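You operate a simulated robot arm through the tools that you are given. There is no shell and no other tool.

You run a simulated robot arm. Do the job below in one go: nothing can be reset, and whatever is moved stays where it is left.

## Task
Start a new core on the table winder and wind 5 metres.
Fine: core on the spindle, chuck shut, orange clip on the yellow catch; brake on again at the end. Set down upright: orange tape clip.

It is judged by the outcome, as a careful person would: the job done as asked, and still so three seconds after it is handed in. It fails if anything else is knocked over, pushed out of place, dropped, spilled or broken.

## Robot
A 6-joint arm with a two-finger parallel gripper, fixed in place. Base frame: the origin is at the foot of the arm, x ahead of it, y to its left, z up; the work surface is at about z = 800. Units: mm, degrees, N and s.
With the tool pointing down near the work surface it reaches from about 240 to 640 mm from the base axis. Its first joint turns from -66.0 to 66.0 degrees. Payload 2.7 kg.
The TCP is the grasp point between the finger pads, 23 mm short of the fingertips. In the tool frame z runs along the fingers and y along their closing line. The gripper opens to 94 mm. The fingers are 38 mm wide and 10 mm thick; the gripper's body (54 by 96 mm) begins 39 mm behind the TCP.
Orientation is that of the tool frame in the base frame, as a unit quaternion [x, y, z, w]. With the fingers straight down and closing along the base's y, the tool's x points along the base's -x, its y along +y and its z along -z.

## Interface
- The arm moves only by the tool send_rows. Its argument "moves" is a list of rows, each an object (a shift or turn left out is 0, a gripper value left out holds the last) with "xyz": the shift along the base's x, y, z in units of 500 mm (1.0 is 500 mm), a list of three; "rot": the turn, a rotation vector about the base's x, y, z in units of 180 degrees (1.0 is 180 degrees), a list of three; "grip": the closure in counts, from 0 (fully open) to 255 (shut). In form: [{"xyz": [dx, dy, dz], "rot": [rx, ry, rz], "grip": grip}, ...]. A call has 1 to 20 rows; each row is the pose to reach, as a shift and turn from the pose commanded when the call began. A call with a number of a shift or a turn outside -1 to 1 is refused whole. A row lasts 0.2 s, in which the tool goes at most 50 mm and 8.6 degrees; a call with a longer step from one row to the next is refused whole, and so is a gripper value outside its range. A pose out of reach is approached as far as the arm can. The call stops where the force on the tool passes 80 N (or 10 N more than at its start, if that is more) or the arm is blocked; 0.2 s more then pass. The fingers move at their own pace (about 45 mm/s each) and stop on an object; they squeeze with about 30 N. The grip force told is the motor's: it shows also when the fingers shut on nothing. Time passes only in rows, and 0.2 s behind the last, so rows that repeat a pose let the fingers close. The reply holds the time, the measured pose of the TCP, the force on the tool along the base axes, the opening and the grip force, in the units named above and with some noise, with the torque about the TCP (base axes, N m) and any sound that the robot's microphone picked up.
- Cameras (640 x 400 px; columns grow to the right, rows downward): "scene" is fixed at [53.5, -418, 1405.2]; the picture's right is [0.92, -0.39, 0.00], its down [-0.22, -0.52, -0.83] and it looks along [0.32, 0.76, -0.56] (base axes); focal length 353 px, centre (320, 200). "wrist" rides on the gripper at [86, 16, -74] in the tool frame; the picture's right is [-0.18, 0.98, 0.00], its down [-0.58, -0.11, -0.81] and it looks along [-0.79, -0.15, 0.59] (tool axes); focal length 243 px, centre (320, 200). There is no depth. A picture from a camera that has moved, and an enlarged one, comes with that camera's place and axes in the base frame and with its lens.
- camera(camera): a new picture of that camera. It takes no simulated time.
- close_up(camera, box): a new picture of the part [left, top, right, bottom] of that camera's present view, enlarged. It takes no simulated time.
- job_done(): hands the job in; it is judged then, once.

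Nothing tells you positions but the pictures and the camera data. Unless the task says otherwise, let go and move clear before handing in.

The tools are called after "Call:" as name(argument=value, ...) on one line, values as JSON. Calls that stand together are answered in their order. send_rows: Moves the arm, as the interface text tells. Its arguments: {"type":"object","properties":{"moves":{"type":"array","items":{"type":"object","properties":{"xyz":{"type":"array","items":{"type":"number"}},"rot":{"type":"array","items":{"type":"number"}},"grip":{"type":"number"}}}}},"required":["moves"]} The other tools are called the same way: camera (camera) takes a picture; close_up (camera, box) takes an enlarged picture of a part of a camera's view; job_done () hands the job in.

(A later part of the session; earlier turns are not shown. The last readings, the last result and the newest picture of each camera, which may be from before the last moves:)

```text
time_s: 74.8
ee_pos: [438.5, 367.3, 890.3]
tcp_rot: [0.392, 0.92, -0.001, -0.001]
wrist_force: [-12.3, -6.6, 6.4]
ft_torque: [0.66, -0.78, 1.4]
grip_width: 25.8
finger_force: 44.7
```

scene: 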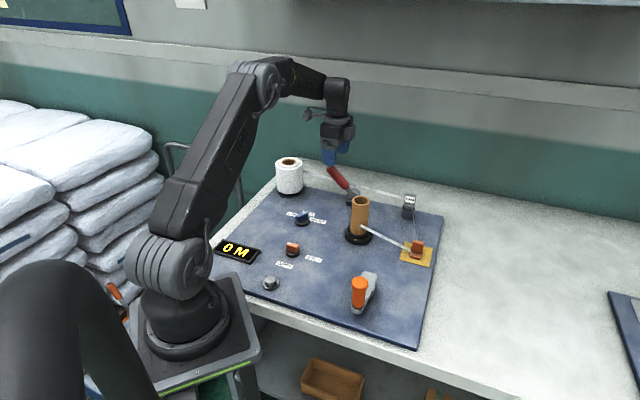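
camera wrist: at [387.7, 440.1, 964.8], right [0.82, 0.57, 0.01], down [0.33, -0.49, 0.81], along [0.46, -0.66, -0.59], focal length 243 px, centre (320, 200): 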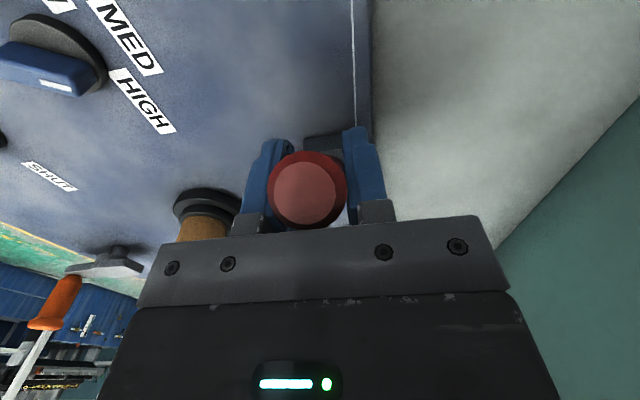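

The handle is gripped with little side force. I'll swing it a little up and over along the arc to feel the brake.

Call:
send_rows(moves=[{"xyz": [0.009, -0.009, 0.009], "grip": 255}, {"xyz": [0.018, -0.018, 0.0175], "grip": 255}, {"xyz": [0.0264, -0.0264, 0.0254], "grip": 255}, {"xyz": [0.0264, -0.0264, 0.0254], "grip": 255}])

Call:
close_up(camera="scene", box=[300, 130, 400, 215])

Call:
camera(camera="wrist")

```text
time_s: 75.8
ee_pos: [451.4, 354.2, 901.4]
tcp_rot: [0.394, 0.919, -0.002, -0.001]
wrist_force: [-24.1, -3.3, -12.1]
ft_torque: [1.88, -0.21, 1.71]
grip_width: 25.8
finger_force: 45.3
```

```text
4.71 times, centred on (350, 172) of scene
camera zoom: at [53.0, -418.0, 1405.2], right [0.92, -0.39, 0.0], down [-0.22, -0.52, -0.83], along [0.32, 0.76, -0.56], focal length 1663 px, centre (179, 329)
```

zoom: 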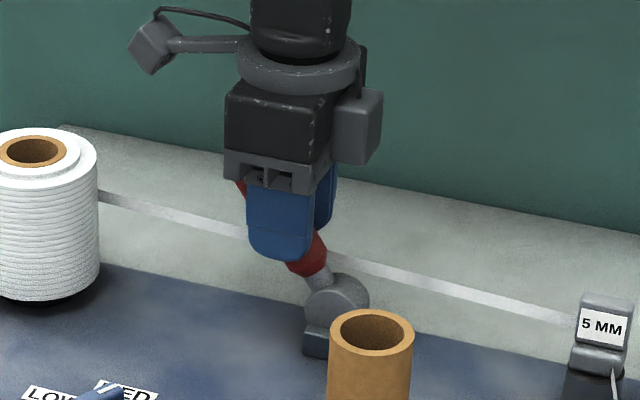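

```text
taken
camera wrist: at [402.2, 429.4, 976.4], right [0.84, 0.55, 0.0], down [0.33, -0.49, 0.81], along [0.44, -0.68, -0.59], focal length 243 px, centre (320, 200)
```

wrist: 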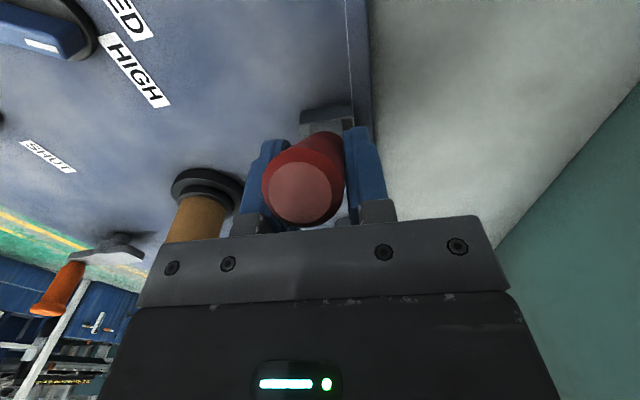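

The lever follows the fingers. I'll continue along the arc past upright.

Call:
send_rows(moves=[{"xyz": [0.0108, -0.0154, 0.0072], "grip": 255}, {"xyz": [0.022, -0.0282, 0.0112]}, {"xyz": [0.0352, -0.043, 0.0134]}, {"xyz": [0.0466, -0.056, 0.0128]}, {"xyz": [0.0466, -0.056, 0.0128]}])

Call:
close_up(camera="scene", box=[300, 130, 400, 215])

Call:
camera(camera="wrist")

```text
time_s: 77.0
ee_pos: [476.2, 330.3, 911.3]
tcp_rot: [0.393, 0.92, 0.004, 0.003]
wrist_force: [-2.5, 22.2, 16.8]
ft_torque: [-0.1, 1.83, 0.11]
grip_width: 25.0
finger_force: 45.2
```

```text
4.71 times, centred on (350, 172) of scene
camera zoom: at [53.2, -417.6, 1405.3], right [0.92, -0.39, 0.0], down [-0.22, -0.52, -0.83], along [0.32, 0.76, -0.56], focal length 1663 px, centre (179, 329)
```

zoom: 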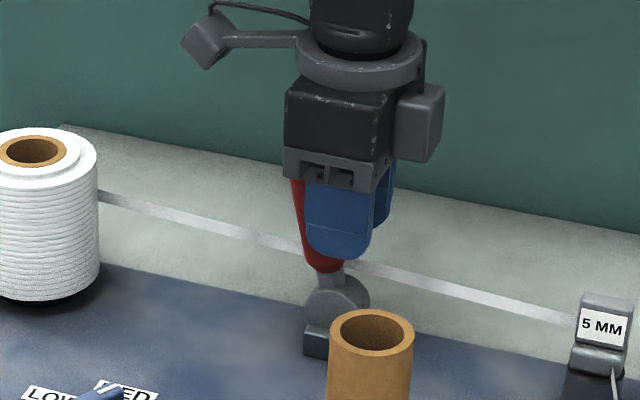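

```text
taken
camera wrist: at [426.4, 403.1, 986.5], right [0.84, 0.55, 0.01], down [0.32, -0.5, 0.81], along [0.45, -0.67, -0.59], focal length 243 px, centre (320, 200)
```

wrist: 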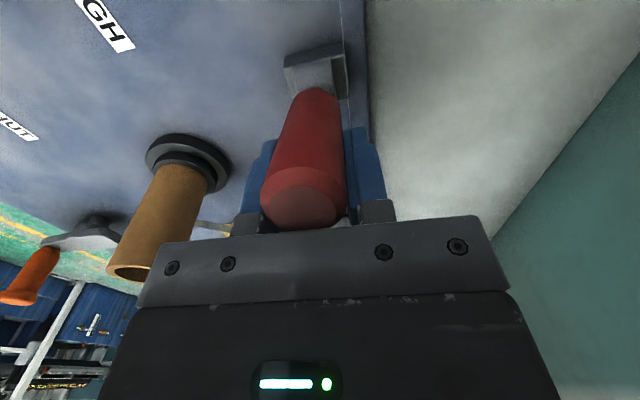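

Call:
send_rows(moves=[{"xyz": [0.0133, -0.0071, 0.0072], "grip": 255}, {"xyz": [0.0305, -0.0267, 0.0072]}, {"xyz": [0.0475, -0.0459, 0.0026]}, {"xyz": [0.0475, -0.0459, 0.0026]}])

Call:
close_up(camera="scene", box=[300, 130, 400, 215])

Call:
camera(camera="wrist")

```text
time_s: 78.0
ee_pos: [495.9, 308.7, 911.6]
tcp_rot: [0.39, 0.921, 0.001, -0.001]
wrist_force: [-17.5, 29.7, 18.9]
ft_torque: [-0.63, 1.06, -0.05]
grip_width: 25.0
finger_force: 45.5
```

```text
4.71 times, centred on (350, 172) of scene
camera zoom: at [52.7, -417.4, 1405.4], right [0.92, -0.39, 0.0], down [-0.22, -0.52, -0.83], along [0.32, 0.76, -0.56], focal length 1663 px, centre (179, 329)
```

zoom: 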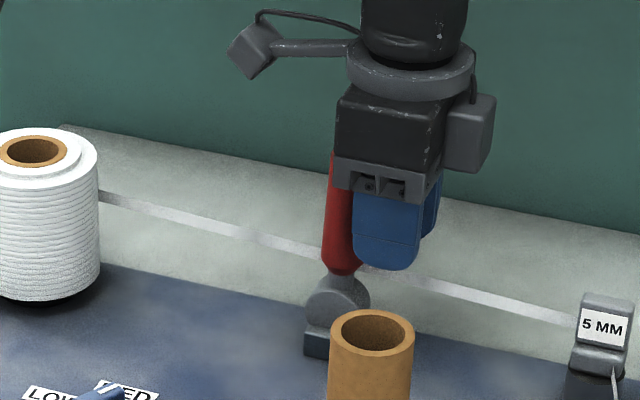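

```text
taken
camera wrist: at [446.7, 383.1, 985.9], right [0.83, 0.55, 0.0], down [0.33, -0.5, 0.8], along [0.44, -0.67, -0.59], focal length 243 px, centre (320, 200)
```

wrist: 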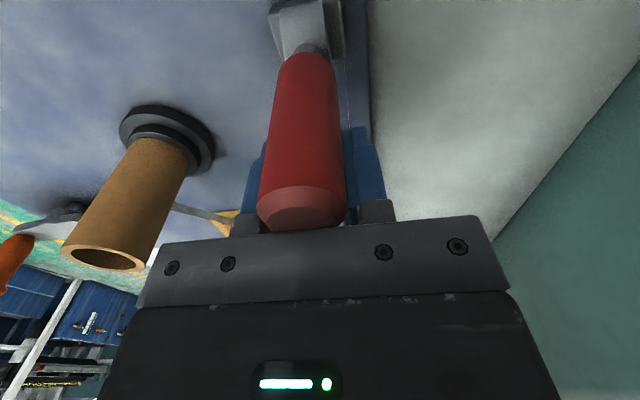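

The handle is now upright but has slid to the edge of the pads. I'll open, re-centre on it slightly higher, and grip again.

Call:
send_rows(moves=[{"grip": 120}, {"grip": 120}, {"xyz": [-0.01, 0.012, 0.015], "grip": 120}, {"xyz": [-0.0316, 0.035, 0.0165], "grip": 120}, {"xyz": [-0.0316, 0.035, 0.0165], "grip": 120}])

Call:
camera(camera="wrist")

Call:
close_up(camera="scene", box=[300, 130, 400, 215])

```text
time_s: 79.2
ee_pos: [483.1, 321.7, 917.2]
tcp_rot: [0.393, 0.92, -0.002, -0.001]
wrist_force: [0.3, 0.5, 0.6]
ft_torque: [-0.01, -0.04, -0.01]
grip_width: 49.7
finger_force: 0.2
```

```text
taken
camera wrist: at [434.6, 395.8, 992.0], right [0.84, 0.55, 0.0], down [0.32, -0.49, 0.81], along [0.44, -0.68, -0.59], focal length 243 px, centre (320, 200)
```

wrist: 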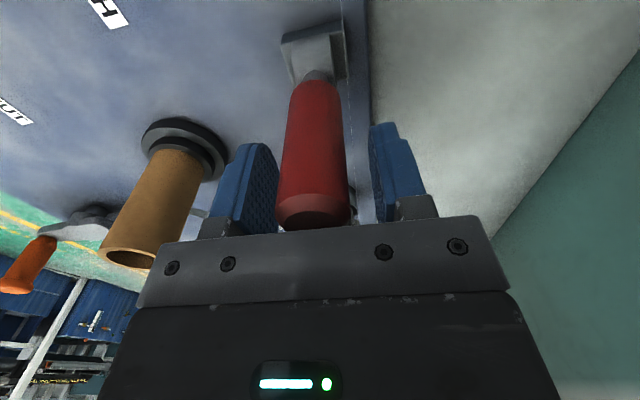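

```text
4.71 times, centred on (350, 172) of scene
camera zoom: at [53.5, -418.0, 1405.2], right [0.92, -0.39, 0.0], down [-0.22, -0.52, -0.83], along [0.32, 0.76, -0.56], focal length 1663 px, centre (179, 329)
```

zoom: 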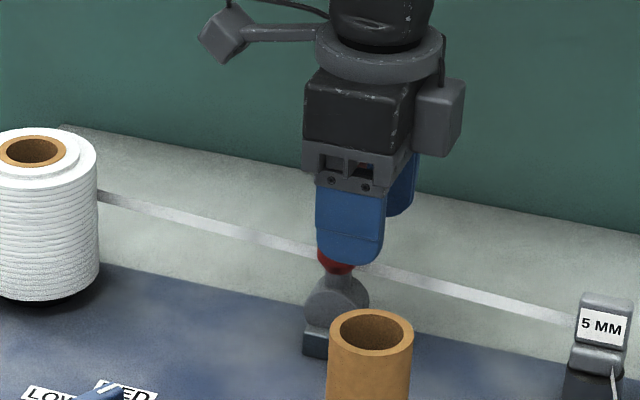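

Call:
send_rows(moves=[{"grip": 255}, {"grip": 255}, {"grip": 255}, {"grip": 255}])

Call:
send_rows(moves=[{"xyz": [0.014, -0.015, -0.001], "grip": 255}, {"xyz": [0.028, -0.03, -0.005]}, {"xyz": [0.028, -0.03, -0.005]}])

Call:
close_up(camera="scene", box=[300, 130, 400, 215])

Call:
camera(camera="wrist")

```text
time_s: 80.2
ee_pos: [483.4, 322.0, 917.3]
tcp_rot: [0.392, 0.92, 0.001, 0.0]
wrist_force: [2.6, 3.5, -3.0]
ft_torque: [-0.15, 0.25, 0.54]
grip_width: 25.2
finger_force: 44.8
```

```text
time_s: 81.0
ee_pos: [496.1, 311.6, 915.6]
tcp_rot: [0.391, 0.921, 0.002, -0.001]
wrist_force: [-19.6, 26.0, 7.7]
ft_torque: [-0.72, 0.73, 0.15]
grip_width: 24.8
finger_force: 44.9
```

```text
4.71 times, centred on (350, 172) of scene
camera zoom: at [52.9, -417.4, 1405.4], right [0.92, -0.39, 0.0], down [-0.22, -0.52, -0.83], along [0.32, 0.76, -0.56], focal length 1663 px, centre (179, 329)
```

zoom: 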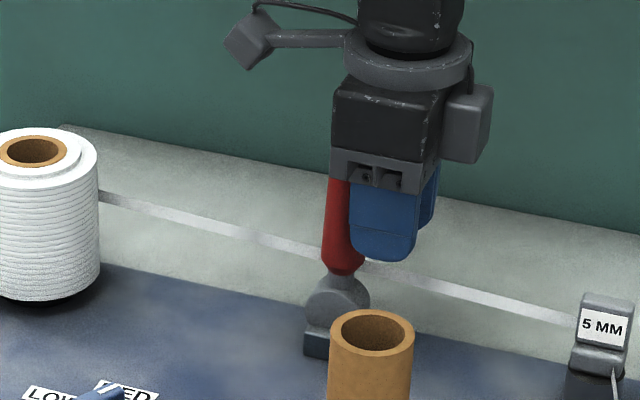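

```text
taken
camera wrist: at [445.4, 384.6, 991.3], right [0.83, 0.55, 0.0], down [0.33, -0.5, 0.8], along [0.44, -0.67, -0.59], focal length 243 px, centre (320, 200)
```

wrist: 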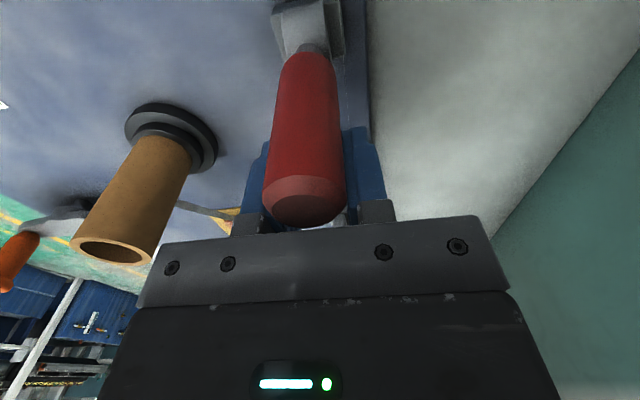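

The handle stops upright: the fingers slide past it with about 33 N, so upright is the lever's other end. I'll let go, rise, and look at it.

Call:
send_rows(moves=[{"xyz": [-0.014, 0.015, 0.001], "grip": 255}, {"xyz": [-0.02, 0.022, 0.002], "grip": 120}, {"xyz": [-0.02, 0.022, 0.002], "grip": 100}, {"xyz": [-0.02, 0.022, 0.002], "grip": 60}, {"xyz": [-0.02, 0.022, 0.06], "grip": 60}, {"xyz": [-0.02, 0.022, 0.14], "grip": 60}, {"xyz": [-0.06, -0.03, 0.16], "grip": 60}, {"xyz": [-0.12, -0.08, 0.16], "grip": 60}])

Call:
camera(camera="scene")

Call:
close_up(camera="scene", box=[310, 140, 400, 215])

Call:
camera(camera="wrist")

```text
time_s: 82.8
ee_pos: [435.9, 266.8, 994.9]
tcp_rot: [0.393, 0.92, 0.0, 0.0]
wrist_force: [-0.9, 0.4, -0.7]
ft_torque: [0.02, -0.03, -0.01]
grip_width: 71.9
finger_force: 0.0
```

```text
taken
```

scene: 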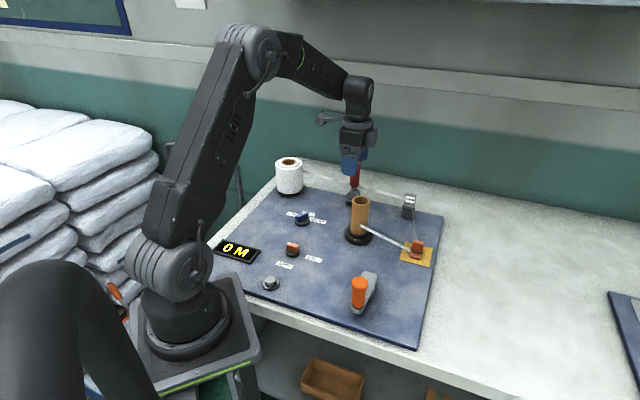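

```text
5.33 times, centred on (355, 178) of scene
camera zoom: at [53.5, -418.0, 1405.2], right [0.92, -0.39, 0.0], down [-0.22, -0.52, -0.83], along [0.32, 0.76, -0.56], focal length 1885 px, centre (133, 320)
```

zoom: 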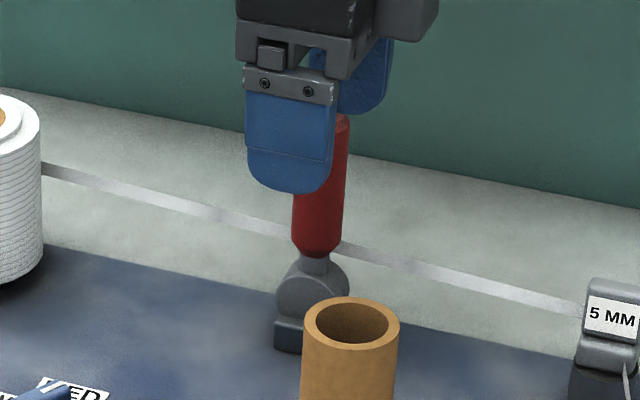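

```text
taken
camera wrist: at [386.0, 341.0, 1070.0], right [0.84, 0.55, 0.0], down [0.32, -0.5, 0.81], along [0.44, -0.68, -0.59], focal length 243 px, centre (320, 200)
```

wrist: 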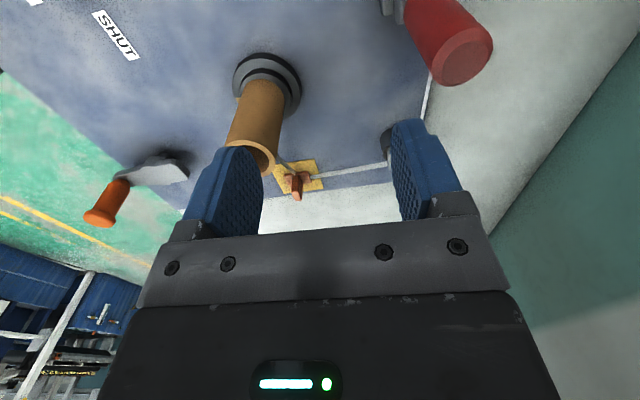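

The lever stays upright. Now the crank: I'll move over it to measure its pivot and handle.

Call:
send_rows(moves=[{"xyz": [-0.04, -0.07, 0.008], "rot": [0, 0, 0.037], "grip": 60}, {"xyz": [-0.08, -0.14, 0.008], "rot": [0, 0, 0.074]}, {"xyz": [-0.12, -0.21, 0.008], "rot": [0, 0, 0.111]}, {"xyz": [-0.16, -0.28, 0.008], "rot": [0, 0, 0.148]}, {"xyz": [-0.2, -0.35, 0.008], "rot": [0, 0, 0.185]}, {"xyz": [-0.24, -0.42, 0.008], "rot": [0, 0, 0.222]}, {"xyz": [-0.276, -0.492, 0.008], "rot": [0, 0, 0.2567]}, {"xyz": [-0.276, -0.492, 0.008], "rot": [0, 0, 0.2567]}])

Call:
camera(camera="wrist")

Call:
close_up(camera="wrist", box=[160, 0, 420, 170])

Call:
close_up(camera="scene", box=[330, 255, 410, 325])

```text
time_s: 84.6
ee_pos: [298.8, 22.6, 1001.6]
tcp_rot: [0.0, 1.0, 0.001, 0.0]
wrist_force: [0.4, -0.2, -0.2]
ft_torque: [0.0, -0.01, -0.03]
grip_width: 71.9
finger_force: 0.1
```

```text
taken
camera wrist: at [210.5, 39.3, 1076.0], right [0.18, 0.98, 0.0], down [0.58, -0.11, 0.81], along [0.79, -0.15, -0.59], focal length 243 px, centre (320, 200)
```

wrist: 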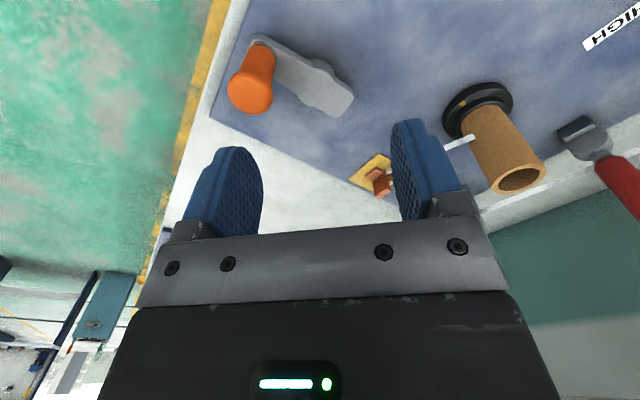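

```text
2.35 times, centred on (290, 85) of wrist
camera zoom: at [210.5, 39.3, 1076.0], right [0.18, 0.98, 0.0], down [0.58, -0.11, 0.81], along [0.79, -0.15, -0.59], focal length 571 px, centre (391, 471)
```

zoom: 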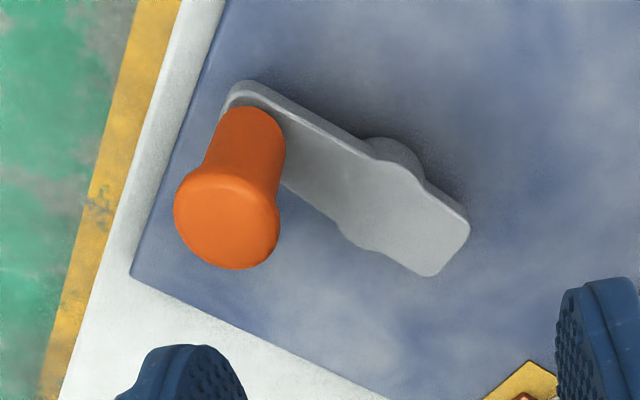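

```text
5.71 times, centred on (370, 290) of scene
camera zoom: at [53.4, -418.0, 1405.2], right [0.92, -0.39, 0.0], down [-0.22, -0.52, -0.83], along [0.32, 0.76, -0.56], focal length 2019 px, centre (34, -314)
```

zoom: 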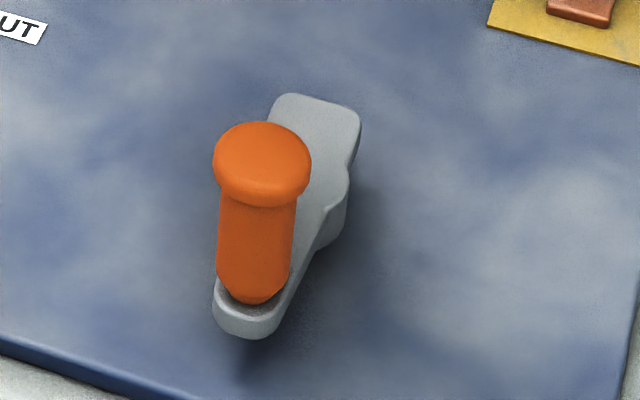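

The geometry is clear: crank pivot near (337,12), handle axis near (298,-28) with its cap at z 895–911, so the radius is about 56 mm. I'll come down around the handle cap.

Call:
send_rows(moves=[{"xyz": [-0.004, -0.06, 0], "grip": 60}, {"xyz": [-0.004, -0.096, -0.04], "grip": 60}, {"xyz": [-0.004, -0.096, -0.12], "grip": 60}, {"xyz": [-0.004, -0.096, -0.18], "grip": 60}, {"xyz": [-0.004, -0.096, -0.18], "grip": 60}])

Call:
camera(camera="wrist")

Call:
close_up(camera="scene", box=[320, 230, 420, 325])

```text
time_s: 85.8
ee_pos: [295.9, -25.9, 910.0]
tcp_rot: [0.0, 1.0, 0.0, 0.001]
wrist_force: [0.5, -0.1, 0.1]
ft_torque: [0.01, 0.0, -0.01]
grip_width: 71.9
finger_force: 0.1
```

```text
taken
camera wrist: at [209.0, -9.8, 984.6], right [0.19, 0.98, 0.0], down [0.58, -0.11, 0.81], along [0.79, -0.15, -0.59], focal length 243 px, centre (320, 200)
```

wrist: 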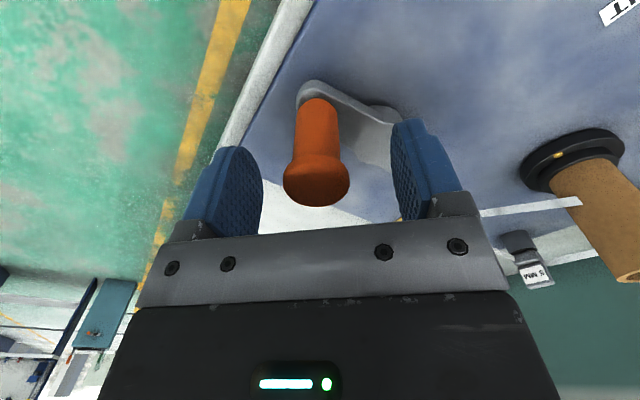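

```text
4.21 times, centred on (370, 278) of scene
camera zoom: at [53.5, -418.0, 1405.2], right [0.92, -0.39, 0.0], down [-0.22, -0.52, -0.83], along [0.32, 0.76, -0.56], focal length 1488 px, centre (110, -126)
```

zoom: 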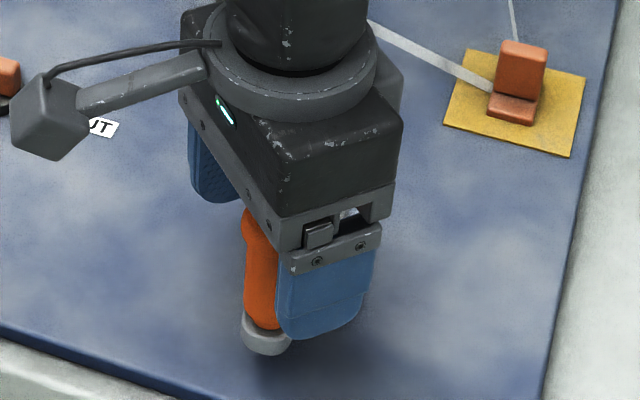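

Call:
send_rows(moves=[{"xyz": [0, -0.001, -0.018], "grip": 60}, {"xyz": [0, -0.001, -0.034], "grip": 60}, {"xyz": [0, -0.001, -0.034], "grip": 255}, {"xyz": [0, -0.001, -0.034], "grip": 255}, {"xyz": [0, -0.001, -0.034], "grip": 255}, {"xyz": [0, -0.001, -0.034], "grip": 255}])

Call:
camera(camera="wrist")

```text
time_s: 87.2
ee_pos: [296.4, -28.1, 892.8]
tcp_rot: [0.001, 1.0, 0.0, 0.0]
wrist_force: [-2.1, -4.8, -1.8]
ft_torque: [-0.11, -0.18, -0.01]
grip_width: 31.4
finger_force: 45.1
```

```text
taken
camera wrist: at [209.0, -10.6, 968.0], right [0.19, 0.98, 0.0], down [0.58, -0.11, 0.81], along [0.79, -0.15, -0.59], focal length 243 px, centre (320, 200)
```

wrist: 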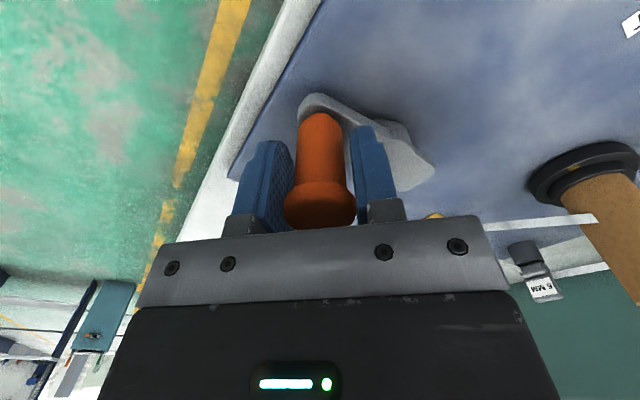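

The handle is gripped at its cap. I'll try a short clockwise move of the crank and watch the force and the counter.

Call:
send_rows(moves=[{"xyz": [-0.0115, 0.0137, 0], "grip": 255}, {"xyz": [-0.0211, 0.0283, 0]}, {"xyz": [-0.0282, 0.0446, 0]}, {"xyz": [-0.0324, 0.0617, 0]}, {"xyz": [-0.0324, 0.0617, 0]}])

Call:
camera(camera="scene")

Call:
close_up(camera="scene", box=[205, 230, 285, 280])

Call:
close_up(camera="scene", box=[330, 190, 390, 250])

```text
time_s: 88.4
ee_pos: [281.0, 3.5, 893.2]
tcp_rot: [0.001, 1.0, 0.0, -0.001]
wrist_force: [-6.4, -2.6, -1.5]
ft_torque: [-0.34, 0.95, 0.03]
grip_width: 31.2
finger_force: 45.0
```

```text
taken
```

scene: 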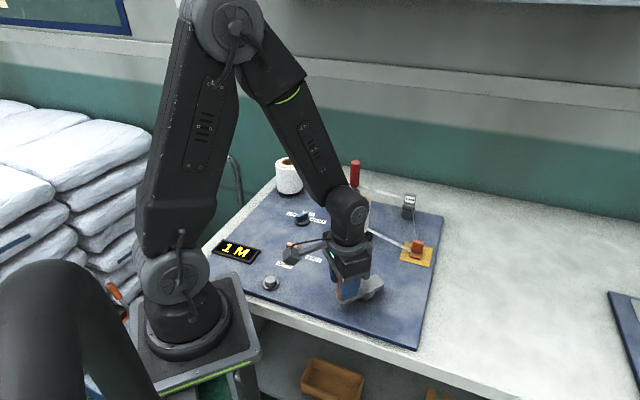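

```text
8.00 times, centred on (245, 255) of scene
camera zoom: at [53.4, -418.0, 1405.2], right [0.92, -0.39, 0.0], down [-0.22, -0.52, -0.83], along [0.32, 0.76, -0.56], focal length 2827 px, centre (920, -240)
```

zoom: 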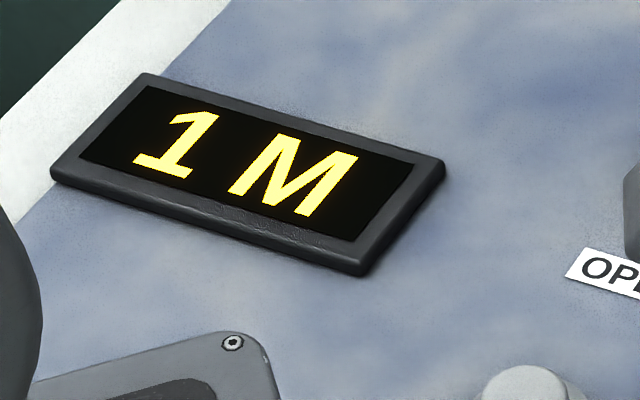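

```text
6.67 times, centred on (360, 220) of scene
camera zoom: at [53.4, -418.0, 1405.2], right [0.92, -0.39, 0.0], down [-0.22, -0.52, -0.83], along [0.32, 0.76, -0.56], focal length 2356 px, centre (53, 67)
```

zoom: 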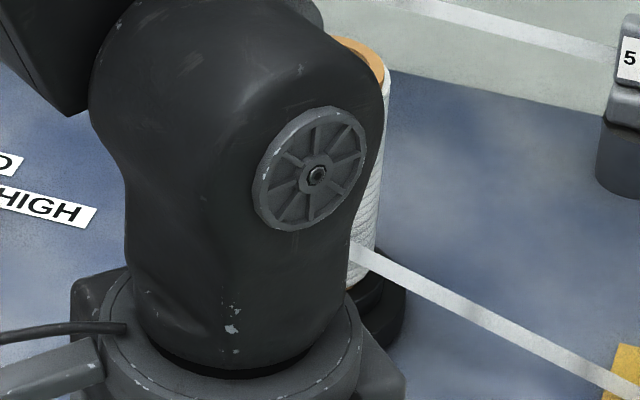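

Already 1 M after about 36°, so winding works clockwise with the brake off. I'll go on in small steps and read the counter each time to learn the rate.

Call:
send_rows(moves=[{"xyz": [-0.0016, 0.0176, 0], "grip": 255}, {"xyz": [-0.0004, 0.0353, 0]}])

Call:
close_up(camera="scene", box=[205, 230, 285, 280])

```text
time_s: 89.0
ee_pos: [282.6, 20.3, 893.0]
tcp_rot: [0.001, 1.0, 0.001, 0.002]
wrist_force: [0.2, -1.9, -7.5]
ft_torque: [-0.31, 0.77, 0.0]
grip_width: 31.4
finger_force: 45.4
```

```text
8.00 times, centred on (245, 255) of scene
camera zoom: at [53.6, -418.0, 1405.2], right [0.92, -0.39, 0.0], down [-0.22, -0.52, -0.83], along [0.32, 0.76, -0.56], focal length 2827 px, centre (920, -240)
```

zoom: 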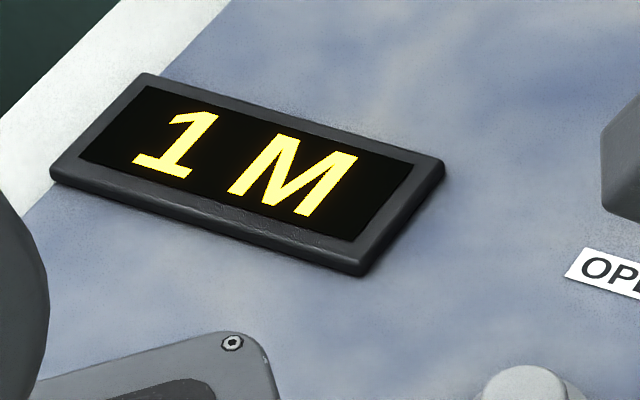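

Call:
send_rows(moves=[{"xyz": [0.0039, 0.0173, 0], "grip": 255}, {"xyz": [0.0105, 0.0337, 0]}])

Call:
close_up(camera="scene", box=[205, 230, 285, 280])

```text
time_s: 89.6
ee_pos: [288.2, 37.7, 892.4]
tcp_rot: [0.0, 1.0, 0.002, 0.003]
wrist_force: [10.0, -7.6, -0.8]
ft_torque: [-0.29, 1.04, -0.04]
grip_width: 31.5
finger_force: 44.9
```

```text
8.00 times, centred on (245, 255) of scene
camera zoom: at [53.7, -418.2, 1405.1], right [0.92, -0.39, 0.0], down [-0.22, -0.52, -0.83], along [0.32, 0.76, -0.56], focal length 2827 px, centre (920, -240)
```

zoom: 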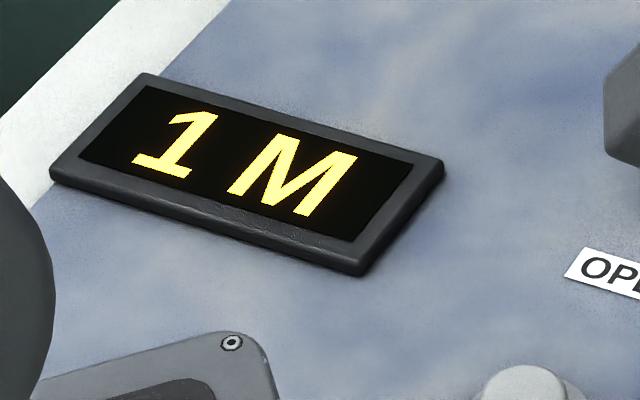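

Call:
send_rows(moves=[{"xyz": [0.0091, 0.0152, 0], "grip": 255}, {"xyz": [0.0204, 0.0288, 0]}])

Call:
close_up(camera="scene", box=[205, 230, 285, 280])

```text
time_s: 90.2
ee_pos: [299.6, 51.9, 893.8]
tcp_rot: [0.002, 1.0, 0.001, 0.003]
wrist_force: [27.9, -34.9, -11.4]
ft_torque: [0.48, -0.28, 0.03]
grip_width: 31.4
finger_force: 45.2
```

```text
8.00 times, centred on (245, 255) of scene
camera zoom: at [54.3, -418.9, 1404.9], right [0.92, -0.39, 0.0], down [-0.22, -0.52, -0.83], along [0.32, 0.76, -0.56], focal length 2827 px, centre (920, -240)
```

zoom: 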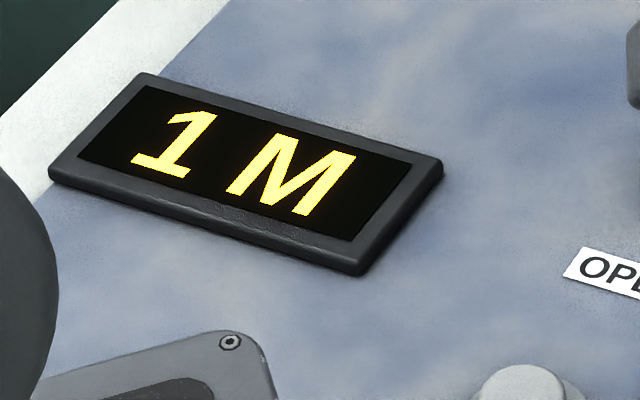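

Still 1 M after about 96°. The side force shows the true centre is nearer (333,10.4) with a 52.4 mm radius, so I'll use that circle from here on.

Call:
send_rows(moves=[{"xyz": [0.0166, 0.0072, 0], "grip": 255}, {"xyz": [0.0314, 0.0148, 0]}])

Call:
close_up(camera="scene", box=[205, 230, 285, 280])

```text
time_s: 90.8
ee_pos: [311.5, 59.3, 893.5]
tcp_rot: [0.001, 1.0, 0.001, -0.001]
wrist_force: [0.4, -5.0, 13.0]
ft_torque: [0.03, 0.13, -0.01]
grip_width: 31.1
finger_force: 45.3
```

```text
8.00 times, centred on (245, 255) of scene
camera zoom: at [53.3, -418.2, 1405.1], right [0.92, -0.39, 0.0], down [-0.22, -0.52, -0.83], along [0.32, 0.76, -0.56], focal length 2827 px, centre (920, -240)
```

zoom: 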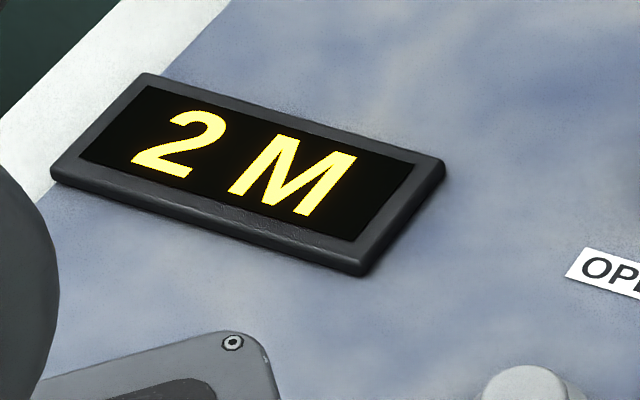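

Call:
send_rows(moves=[{"xyz": [0.0155, 0.0052, 0], "grip": 255}, {"xyz": [0.0318, 0.008, 0]}, {"xyz": [0.0482, 0.0082, 0]}, {"xyz": [0.0644, 0.0058, 0]}])

Call:
close_up(camera="scene", box=[205, 230, 285, 280])

```text
time_s: 91.8
ee_pos: [347.2, 64.5, 893.2]
tcp_rot: [0.0, 1.0, 0.001, 0.003]
wrist_force: [3.1, 29.4, 14.5]
ft_torque: [-0.57, 0.72, -0.01]
grip_width: 30.9
finger_force: 44.8
```

```text
8.00 times, centred on (245, 255) of scene
camera zoom: at [53.5, -417.3, 1405.4], right [0.92, -0.39, 0.0], down [-0.22, -0.52, -0.83], along [0.32, 0.76, -0.56], focal length 2827 px, centre (920, -240)
```

zoom: 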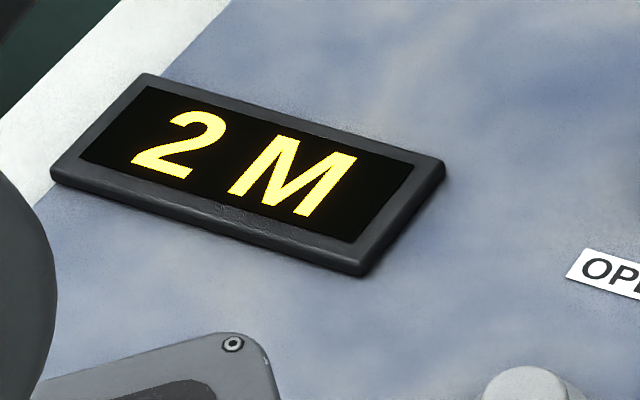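

Call:
send_rows(moves=[{"xyz": [0.0168, -0.0006, 0], "grip": 255}])

Call:
close_up(camera="scene", box=[205, 230, 285, 280])

```text
time_s: 92.2
ee_pos: [354.2, 61.5, 892.7]
tcp_rot: [0.0, 1.0, 0.0, 0.002]
wrist_force: [3.2, 10.7, 17.8]
ft_torque: [0.03, -1.18, 0.02]
grip_width: 30.9
finger_force: 44.8
```

```text
8.00 times, centred on (245, 255) of scene
camera zoom: at [53.3, -417.8, 1405.3], right [0.92, -0.39, 0.0], down [-0.22, -0.52, -0.83], along [0.32, 0.76, -0.56], focal length 2827 px, centre (920, -240)
```

zoom: 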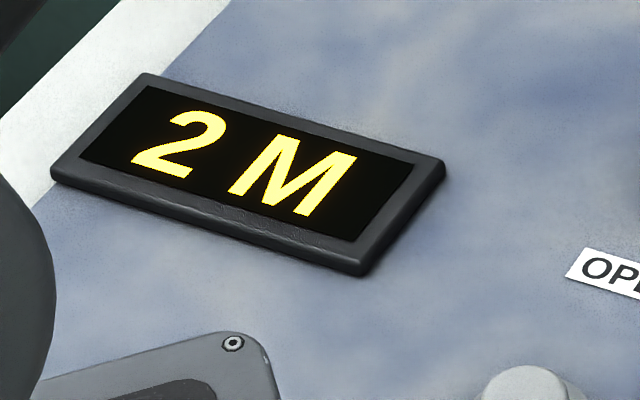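

Call:
send_rows(moves=[{"xyz": [0.0152, -0.0082, 0], "grip": 255}])

Call:
close_up(camera="scene", box=[205, 230, 285, 280])

```text
time_s: 92.6
ee_pos: [361.0, 58.5, 893.0]
tcp_rot: [0.0, 1.0, 0.0, 0.001]
wrist_force: [5.6, 14.4, 18.5]
ft_torque: [-0.41, -0.25, 0.02]
grip_width: 31.2
finger_force: 44.6
```

```text
8.00 times, centred on (245, 255) of scene
camera zoom: at [53.4, -417.7, 1405.3], right [0.92, -0.39, 0.0], down [-0.22, -0.52, -0.83], along [0.32, 0.76, -0.56], focal length 2827 px, centre (920, -240)
```

zoom: 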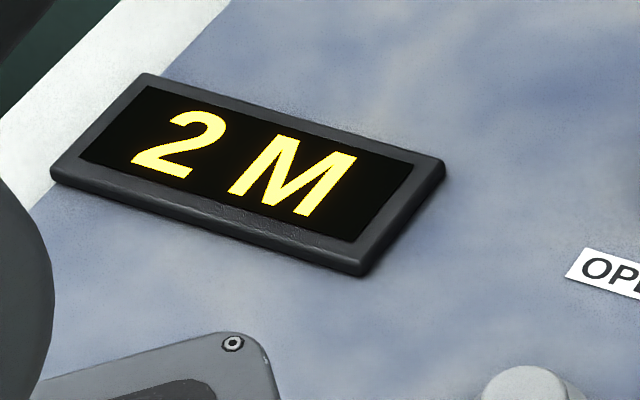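

Call:
send_rows(moves=[{"xyz": [0.0146, -0.0086, 0], "grip": 255}])

Call:
close_up(camera="scene", box=[205, 230, 285, 280])

```text
time_s: 93.0
ee_pos: [370.6, 53.4, 893.5]
tcp_rot: [0.001, 1.0, 0.001, 0.002]
wrist_force: [6.7, 11.4, 22.6]
ft_torque: [-0.28, 0.14, 0.02]
grip_width: 31.0
finger_force: 45.1
```

```text
8.00 times, centred on (245, 255) of scene
camera zoom: at [53.4, -417.8, 1405.3], right [0.92, -0.39, 0.0], down [-0.22, -0.52, -0.83], along [0.32, 0.76, -0.56], focal length 2827 px, centre (920, -240)
```

zoom: 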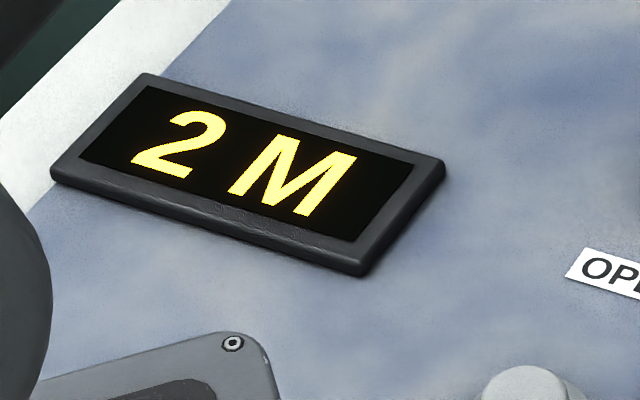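

Call:
send_rows(moves=[{"xyz": [0.0156, -0.0116, 0.001], "grip": 255}])

Call:
close_up(camera="scene", box=[205, 230, 285, 280])

```text
time_s: 93.4
ee_pos: [376.1, 47.9, 892.4]
tcp_rot: [0.001, 1.0, -0.001, 0.001]
wrist_force: [0.5, 1.6, 29.4]
ft_torque: [-0.03, -0.81, 0.01]
grip_width: 30.9
finger_force: 44.9
```

```text
8.00 times, centred on (245, 255) of scene
camera zoom: at [53.1, -418.0, 1405.2], right [0.92, -0.39, 0.0], down [-0.22, -0.52, -0.83], along [0.32, 0.76, -0.56], focal length 2827 px, centre (920, -240)
```

zoom: 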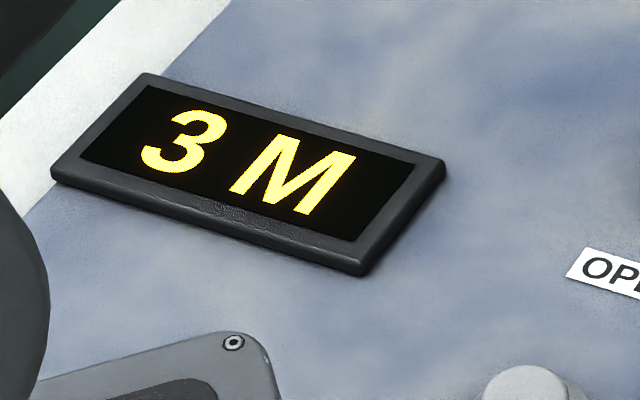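

Readings change near 36°, 108° and 180°, so one metre is 72° and the counter rounds: 5 m is one full turn. I've refined the centre to (336,10.5), R 54.8, and I'll continue round.

Call:
send_rows(moves=[{"xyz": [0.0138, -0.0166, 0.002], "grip": 255}, {"xyz": [0.0235, -0.0374, 0.002]}, {"xyz": [0.0286, -0.0596, 0.002]}, {"xyz": [0.029, -0.0826, 0.002]}, {"xyz": [0.0246, -0.105, 0.002]}])

Call:
close_up(camera="scene", box=[205, 230, 285, 280])

Call:
camera(camera="scene")

```text
time_s: 94.6
ee_pos: [387.2, -6.9, 893.3]
tcp_rot: [0.001, 1.0, 0.0, -0.001]
wrist_force: [1.0, 1.2, 8.3]
ft_torque: [-0.28, 0.88, 0.02]
grip_width: 30.9
finger_force: 45.0
```

```text
8.00 times, centred on (245, 255) of scene
camera zoom: at [53.4, -418.0, 1405.2], right [0.92, -0.39, 0.0], down [-0.22, -0.52, -0.83], along [0.32, 0.76, -0.56], focal length 2827 px, centre (920, -240)
```

zoom: 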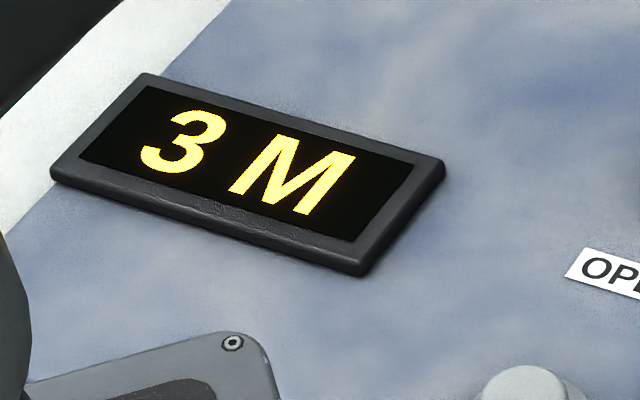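

```text
taken
```

scene: 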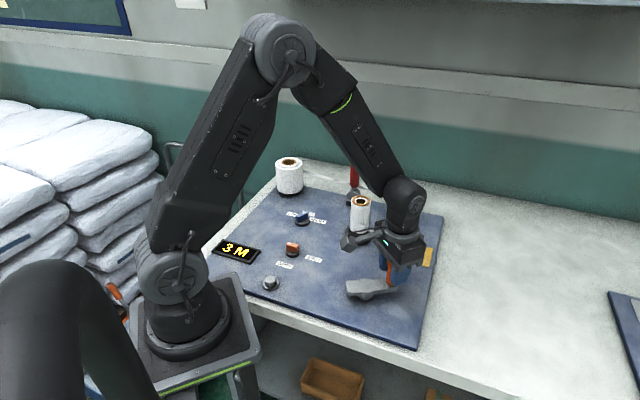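

Call:
send_rows(moves=[{"xyz": [-0.0108, -0.0245, 0], "grip": 255}, {"xyz": [-0.0246, -0.0428, 0]}])

Call:
close_up(camera="scene", box=[205, 230, 285, 280])

```text
time_s: 95.2
ee_pos: [374.9, -27.4, 893.3]
tcp_rot: [0.0, 1.0, 0.0, -0.001]
wrist_force: [-3.4, 5.1, 0.6]
ft_torque: [-0.2, -0.18, -0.01]
grip_width: 31.1
finger_force: 45.0
```

```text
8.00 times, centred on (245, 255) of scene
camera zoom: at [53.4, -417.9, 1405.2], right [0.92, -0.39, 0.0], down [-0.22, -0.52, -0.83], along [0.32, 0.76, -0.56], focal length 2827 px, centre (920, -240)
```

zoom: 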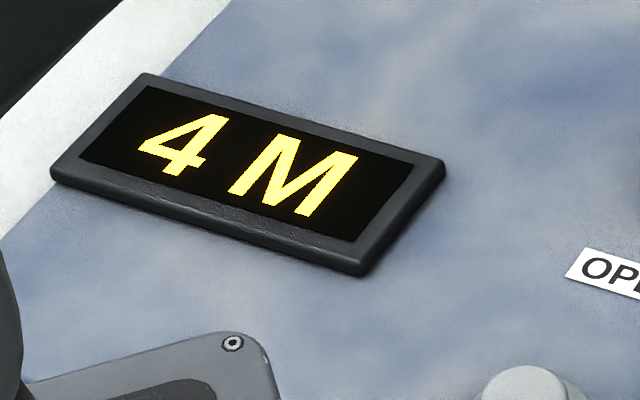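

Call:
send_rows(moves=[{"xyz": [-0.0172, -0.015, 0], "grip": 255}, {"xyz": [-0.0374, -0.026, 0]}, {"xyz": [-0.0592, -0.0328, 0]}, {"xyz": [-0.082, -0.0348, 0]}, {"xyz": [-0.1048, -0.032, 0]}])

Call:
close_up(camera="scene", box=[205, 230, 285, 280])

```text
time_s: 96.4
ee_pos: [321.8, -42.7, 893.0]
tcp_rot: [0.002, 1.0, 0.001, -0.003]
wrist_force: [0.7, -9.4, -40.6]
ft_torque: [0.12, -0.43, -0.05]
grip_width: 31.0
finger_force: 45.1
```

```text
8.00 times, centred on (245, 255) of scene
camera zoom: at [53.9, -418.3, 1405.1], right [0.92, -0.39, 0.0], down [-0.22, -0.52, -0.83], along [0.32, 0.76, -0.56], focal length 2827 px, centre (920, -240)
```

zoom: 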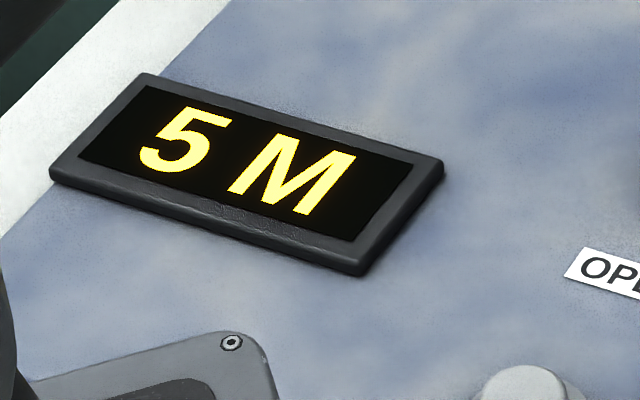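

The counter shows 5 M at about 331°. I'll finish the full turn to 360° so it's at the middle of the 5 m reading.

Call:
send_rows(moves=[{"xyz": [-0.0218, 0.0074, -0.001], "grip": 255}, {"xyz": [-0.0382, 0.017, -0.002]}, {"xyz": [-0.052, 0.0284, -0.002]}, {"xyz": [-0.052, 0.0284, -0.002]}])

Call:
close_up(camera="scene", box=[205, 230, 285, 280])

Call:
camera(camera="scene")

```text
time_s: 97.4
ee_pos: [296.2, -28.2, 893.1]
tcp_rot: [0.001, 1.0, 0.0, -0.002]
wrist_force: [-16.8, -18.7, 2.2]
ft_torque: [-0.03, 0.37, -0.02]
grip_width: 31.0
finger_force: 44.9
```

```text
8.00 times, centred on (245, 255) of scene
camera zoom: at [53.0, -418.5, 1405.1], right [0.92, -0.39, 0.0], down [-0.22, -0.52, -0.83], along [0.32, 0.76, -0.56], focal length 2827 px, centre (920, -240)
```

zoom: 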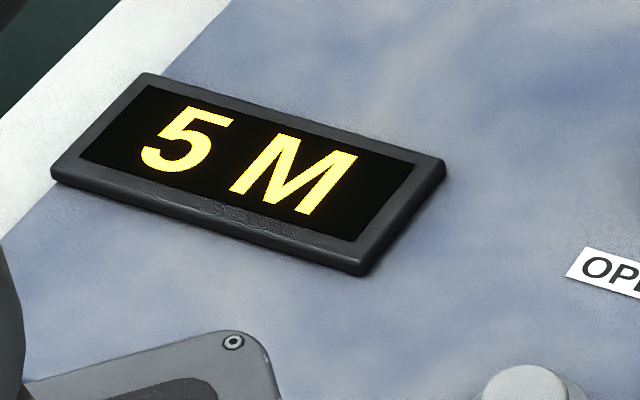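

```text
taken
```

scene: 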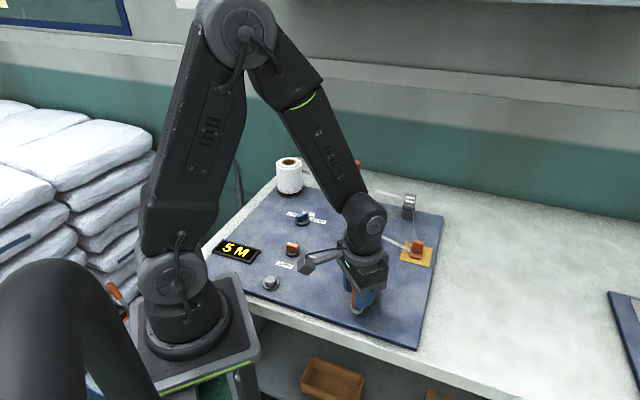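

One full turn done, and the counter reads 5 M. I'll relax the side load, open the fingers, and rise straight off the handle.

Call:
send_rows(moves=[{"xyz": [-0.0018, -0.0018, 0], "grip": 255}, {"xyz": [-0.0018, -0.0018, 0], "grip": 150}, {"xyz": [-0.0018, -0.0018, 0], "grip": 80}, {"xyz": [-0.0018, -0.0018, 0], "grip": 60}, {"xyz": [-0.0018, -0.0018, 0.06], "grip": 60}, {"xyz": [-0.0018, -0.0018, 0.14], "grip": 60}, {"xyz": [-0.0018, -0.0018, 0.21], "grip": 60}, {"xyz": [-0.0018, -0.0018, 0.21], "grip": 60}])

Call:
camera(camera="scene")

Call:
close_up(camera="scene", box=[205, 230, 285, 280])

Call:
close_up(camera="scene", box=[340, 180, 460, 280])

```text
time_s: 99.2
ee_pos: [295.2, -30.7, 1001.9]
tcp_rot: [0.001, 1.0, 0.0, 0.0]
wrist_force: [-0.4, 0.1, -0.1]
ft_torque: [-0.02, -0.04, 0.01]
grip_width: 71.9
finger_force: 0.2
```

```text
taken
```

scene: 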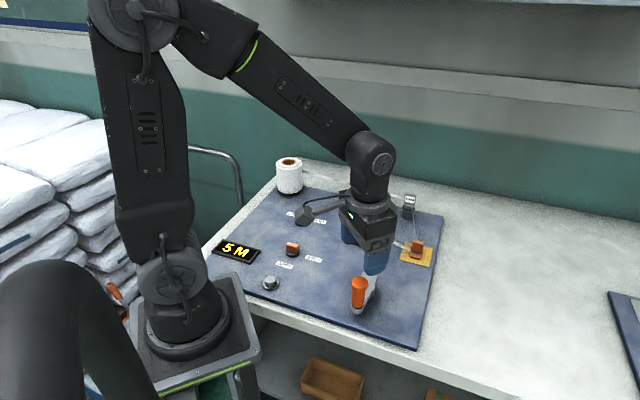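

```text
8.00 times, centred on (245, 255) of scene
camera zoom: at [53.4, -418.0, 1405.2], right [0.92, -0.39, 0.0], down [-0.22, -0.52, -0.83], along [0.32, 0.76, -0.56], focal length 2827 px, centre (920, -240)
```

zoom: 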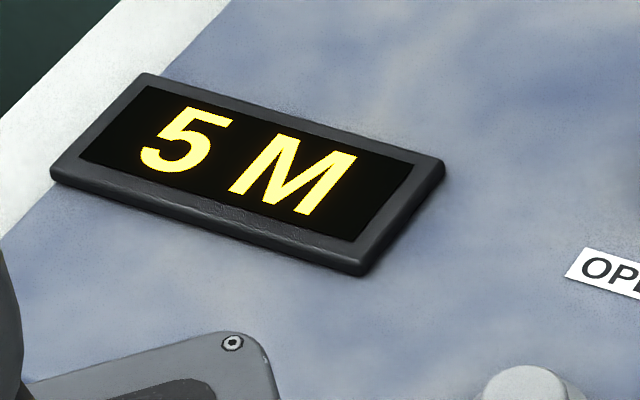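

```text
4.00 times, centred on (400, 230) of scene
camera zoom: at [53.4, -418.0, 1405.2], right [0.92, -0.39, 0.0], down [-0.22, -0.52, -0.83], along [0.32, 0.76, -0.56], focal length 1414 px, centre (0, 80)
```

zoom: 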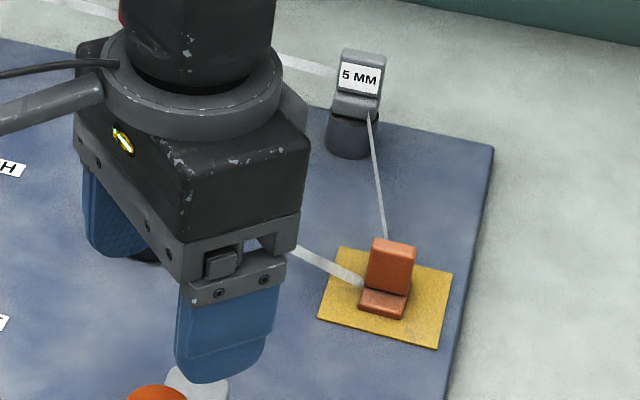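

5 M is kept and everything is in place. Now I'll go back to the brake lever to put the brake on, coming in above the upright handle.

Call:
send_rows(moves=[{"xyz": [0.0374, 0.0701, 0.0087], "rot": [0, 0, -0.0257], "grip": 60}, {"xyz": [0.0749, 0.1402, 0.0087], "rot": [0, 0, -0.0513]}, {"xyz": [0.1123, 0.2104, 0.0087], "rot": [0, 0, -0.077]}, {"xyz": [0.1498, 0.2805, 0.0087], "rot": [0, 0, -0.1027]}, {"xyz": [0.1872, 0.3506, 0.0087], "rot": [0, 0, -0.1283]}, {"xyz": [0.2246, 0.4207, 0.0087], "rot": [0, 0, -0.154]}, {"xyz": [0.2621, 0.4908, 0.0087], "rot": [0, 0, -0.1797]}, {"xyz": [0.2995, 0.561, 0.0087], "rot": [0, 0, -0.2053]}, {"xyz": [0.337, 0.6311, 0.0087], "rot": [0, 0, -0.231]}, {"xyz": [0.3744, 0.7012, 0.0087], "rot": [0, 0, -0.2567]}, {"xyz": [0.3744, 0.7012, 0.0087], "rot": [0, 0, -0.2567]}])

Call:
camera(camera="wrist")

Call:
camera(camera="scene")

```text
time_s: 101.6
ee_pos: [482.8, 322.4, 1003.6]
tcp_rot: [0.394, 0.919, 0.0, 0.0]
wrist_force: [1.7, -0.2, -0.6]
ft_torque: [0.01, 0.03, 0.01]
grip_width: 72.0
finger_force: 0.0
```

```text
taken
camera wrist: at [434.1, 398.0, 1077.8], right [0.84, 0.54, 0.0], down [0.32, -0.5, 0.81], along [0.44, -0.68, -0.59], focal length 243 px, centre (320, 200)
```

wrist: 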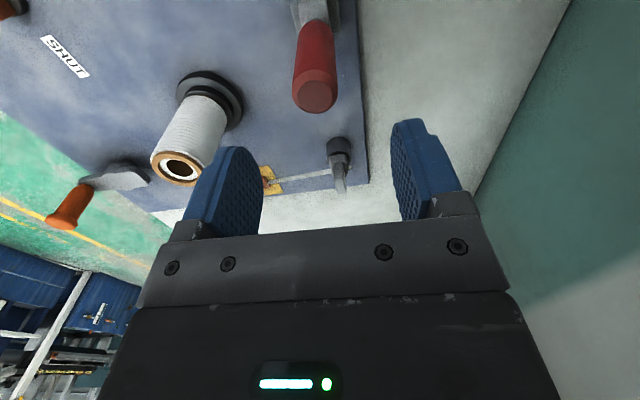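

```text
taken
```

scene: 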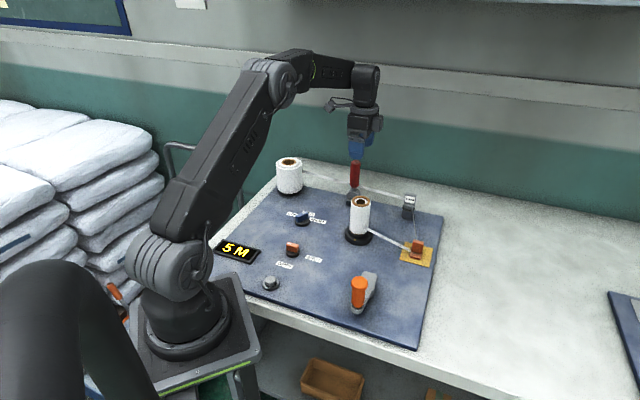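

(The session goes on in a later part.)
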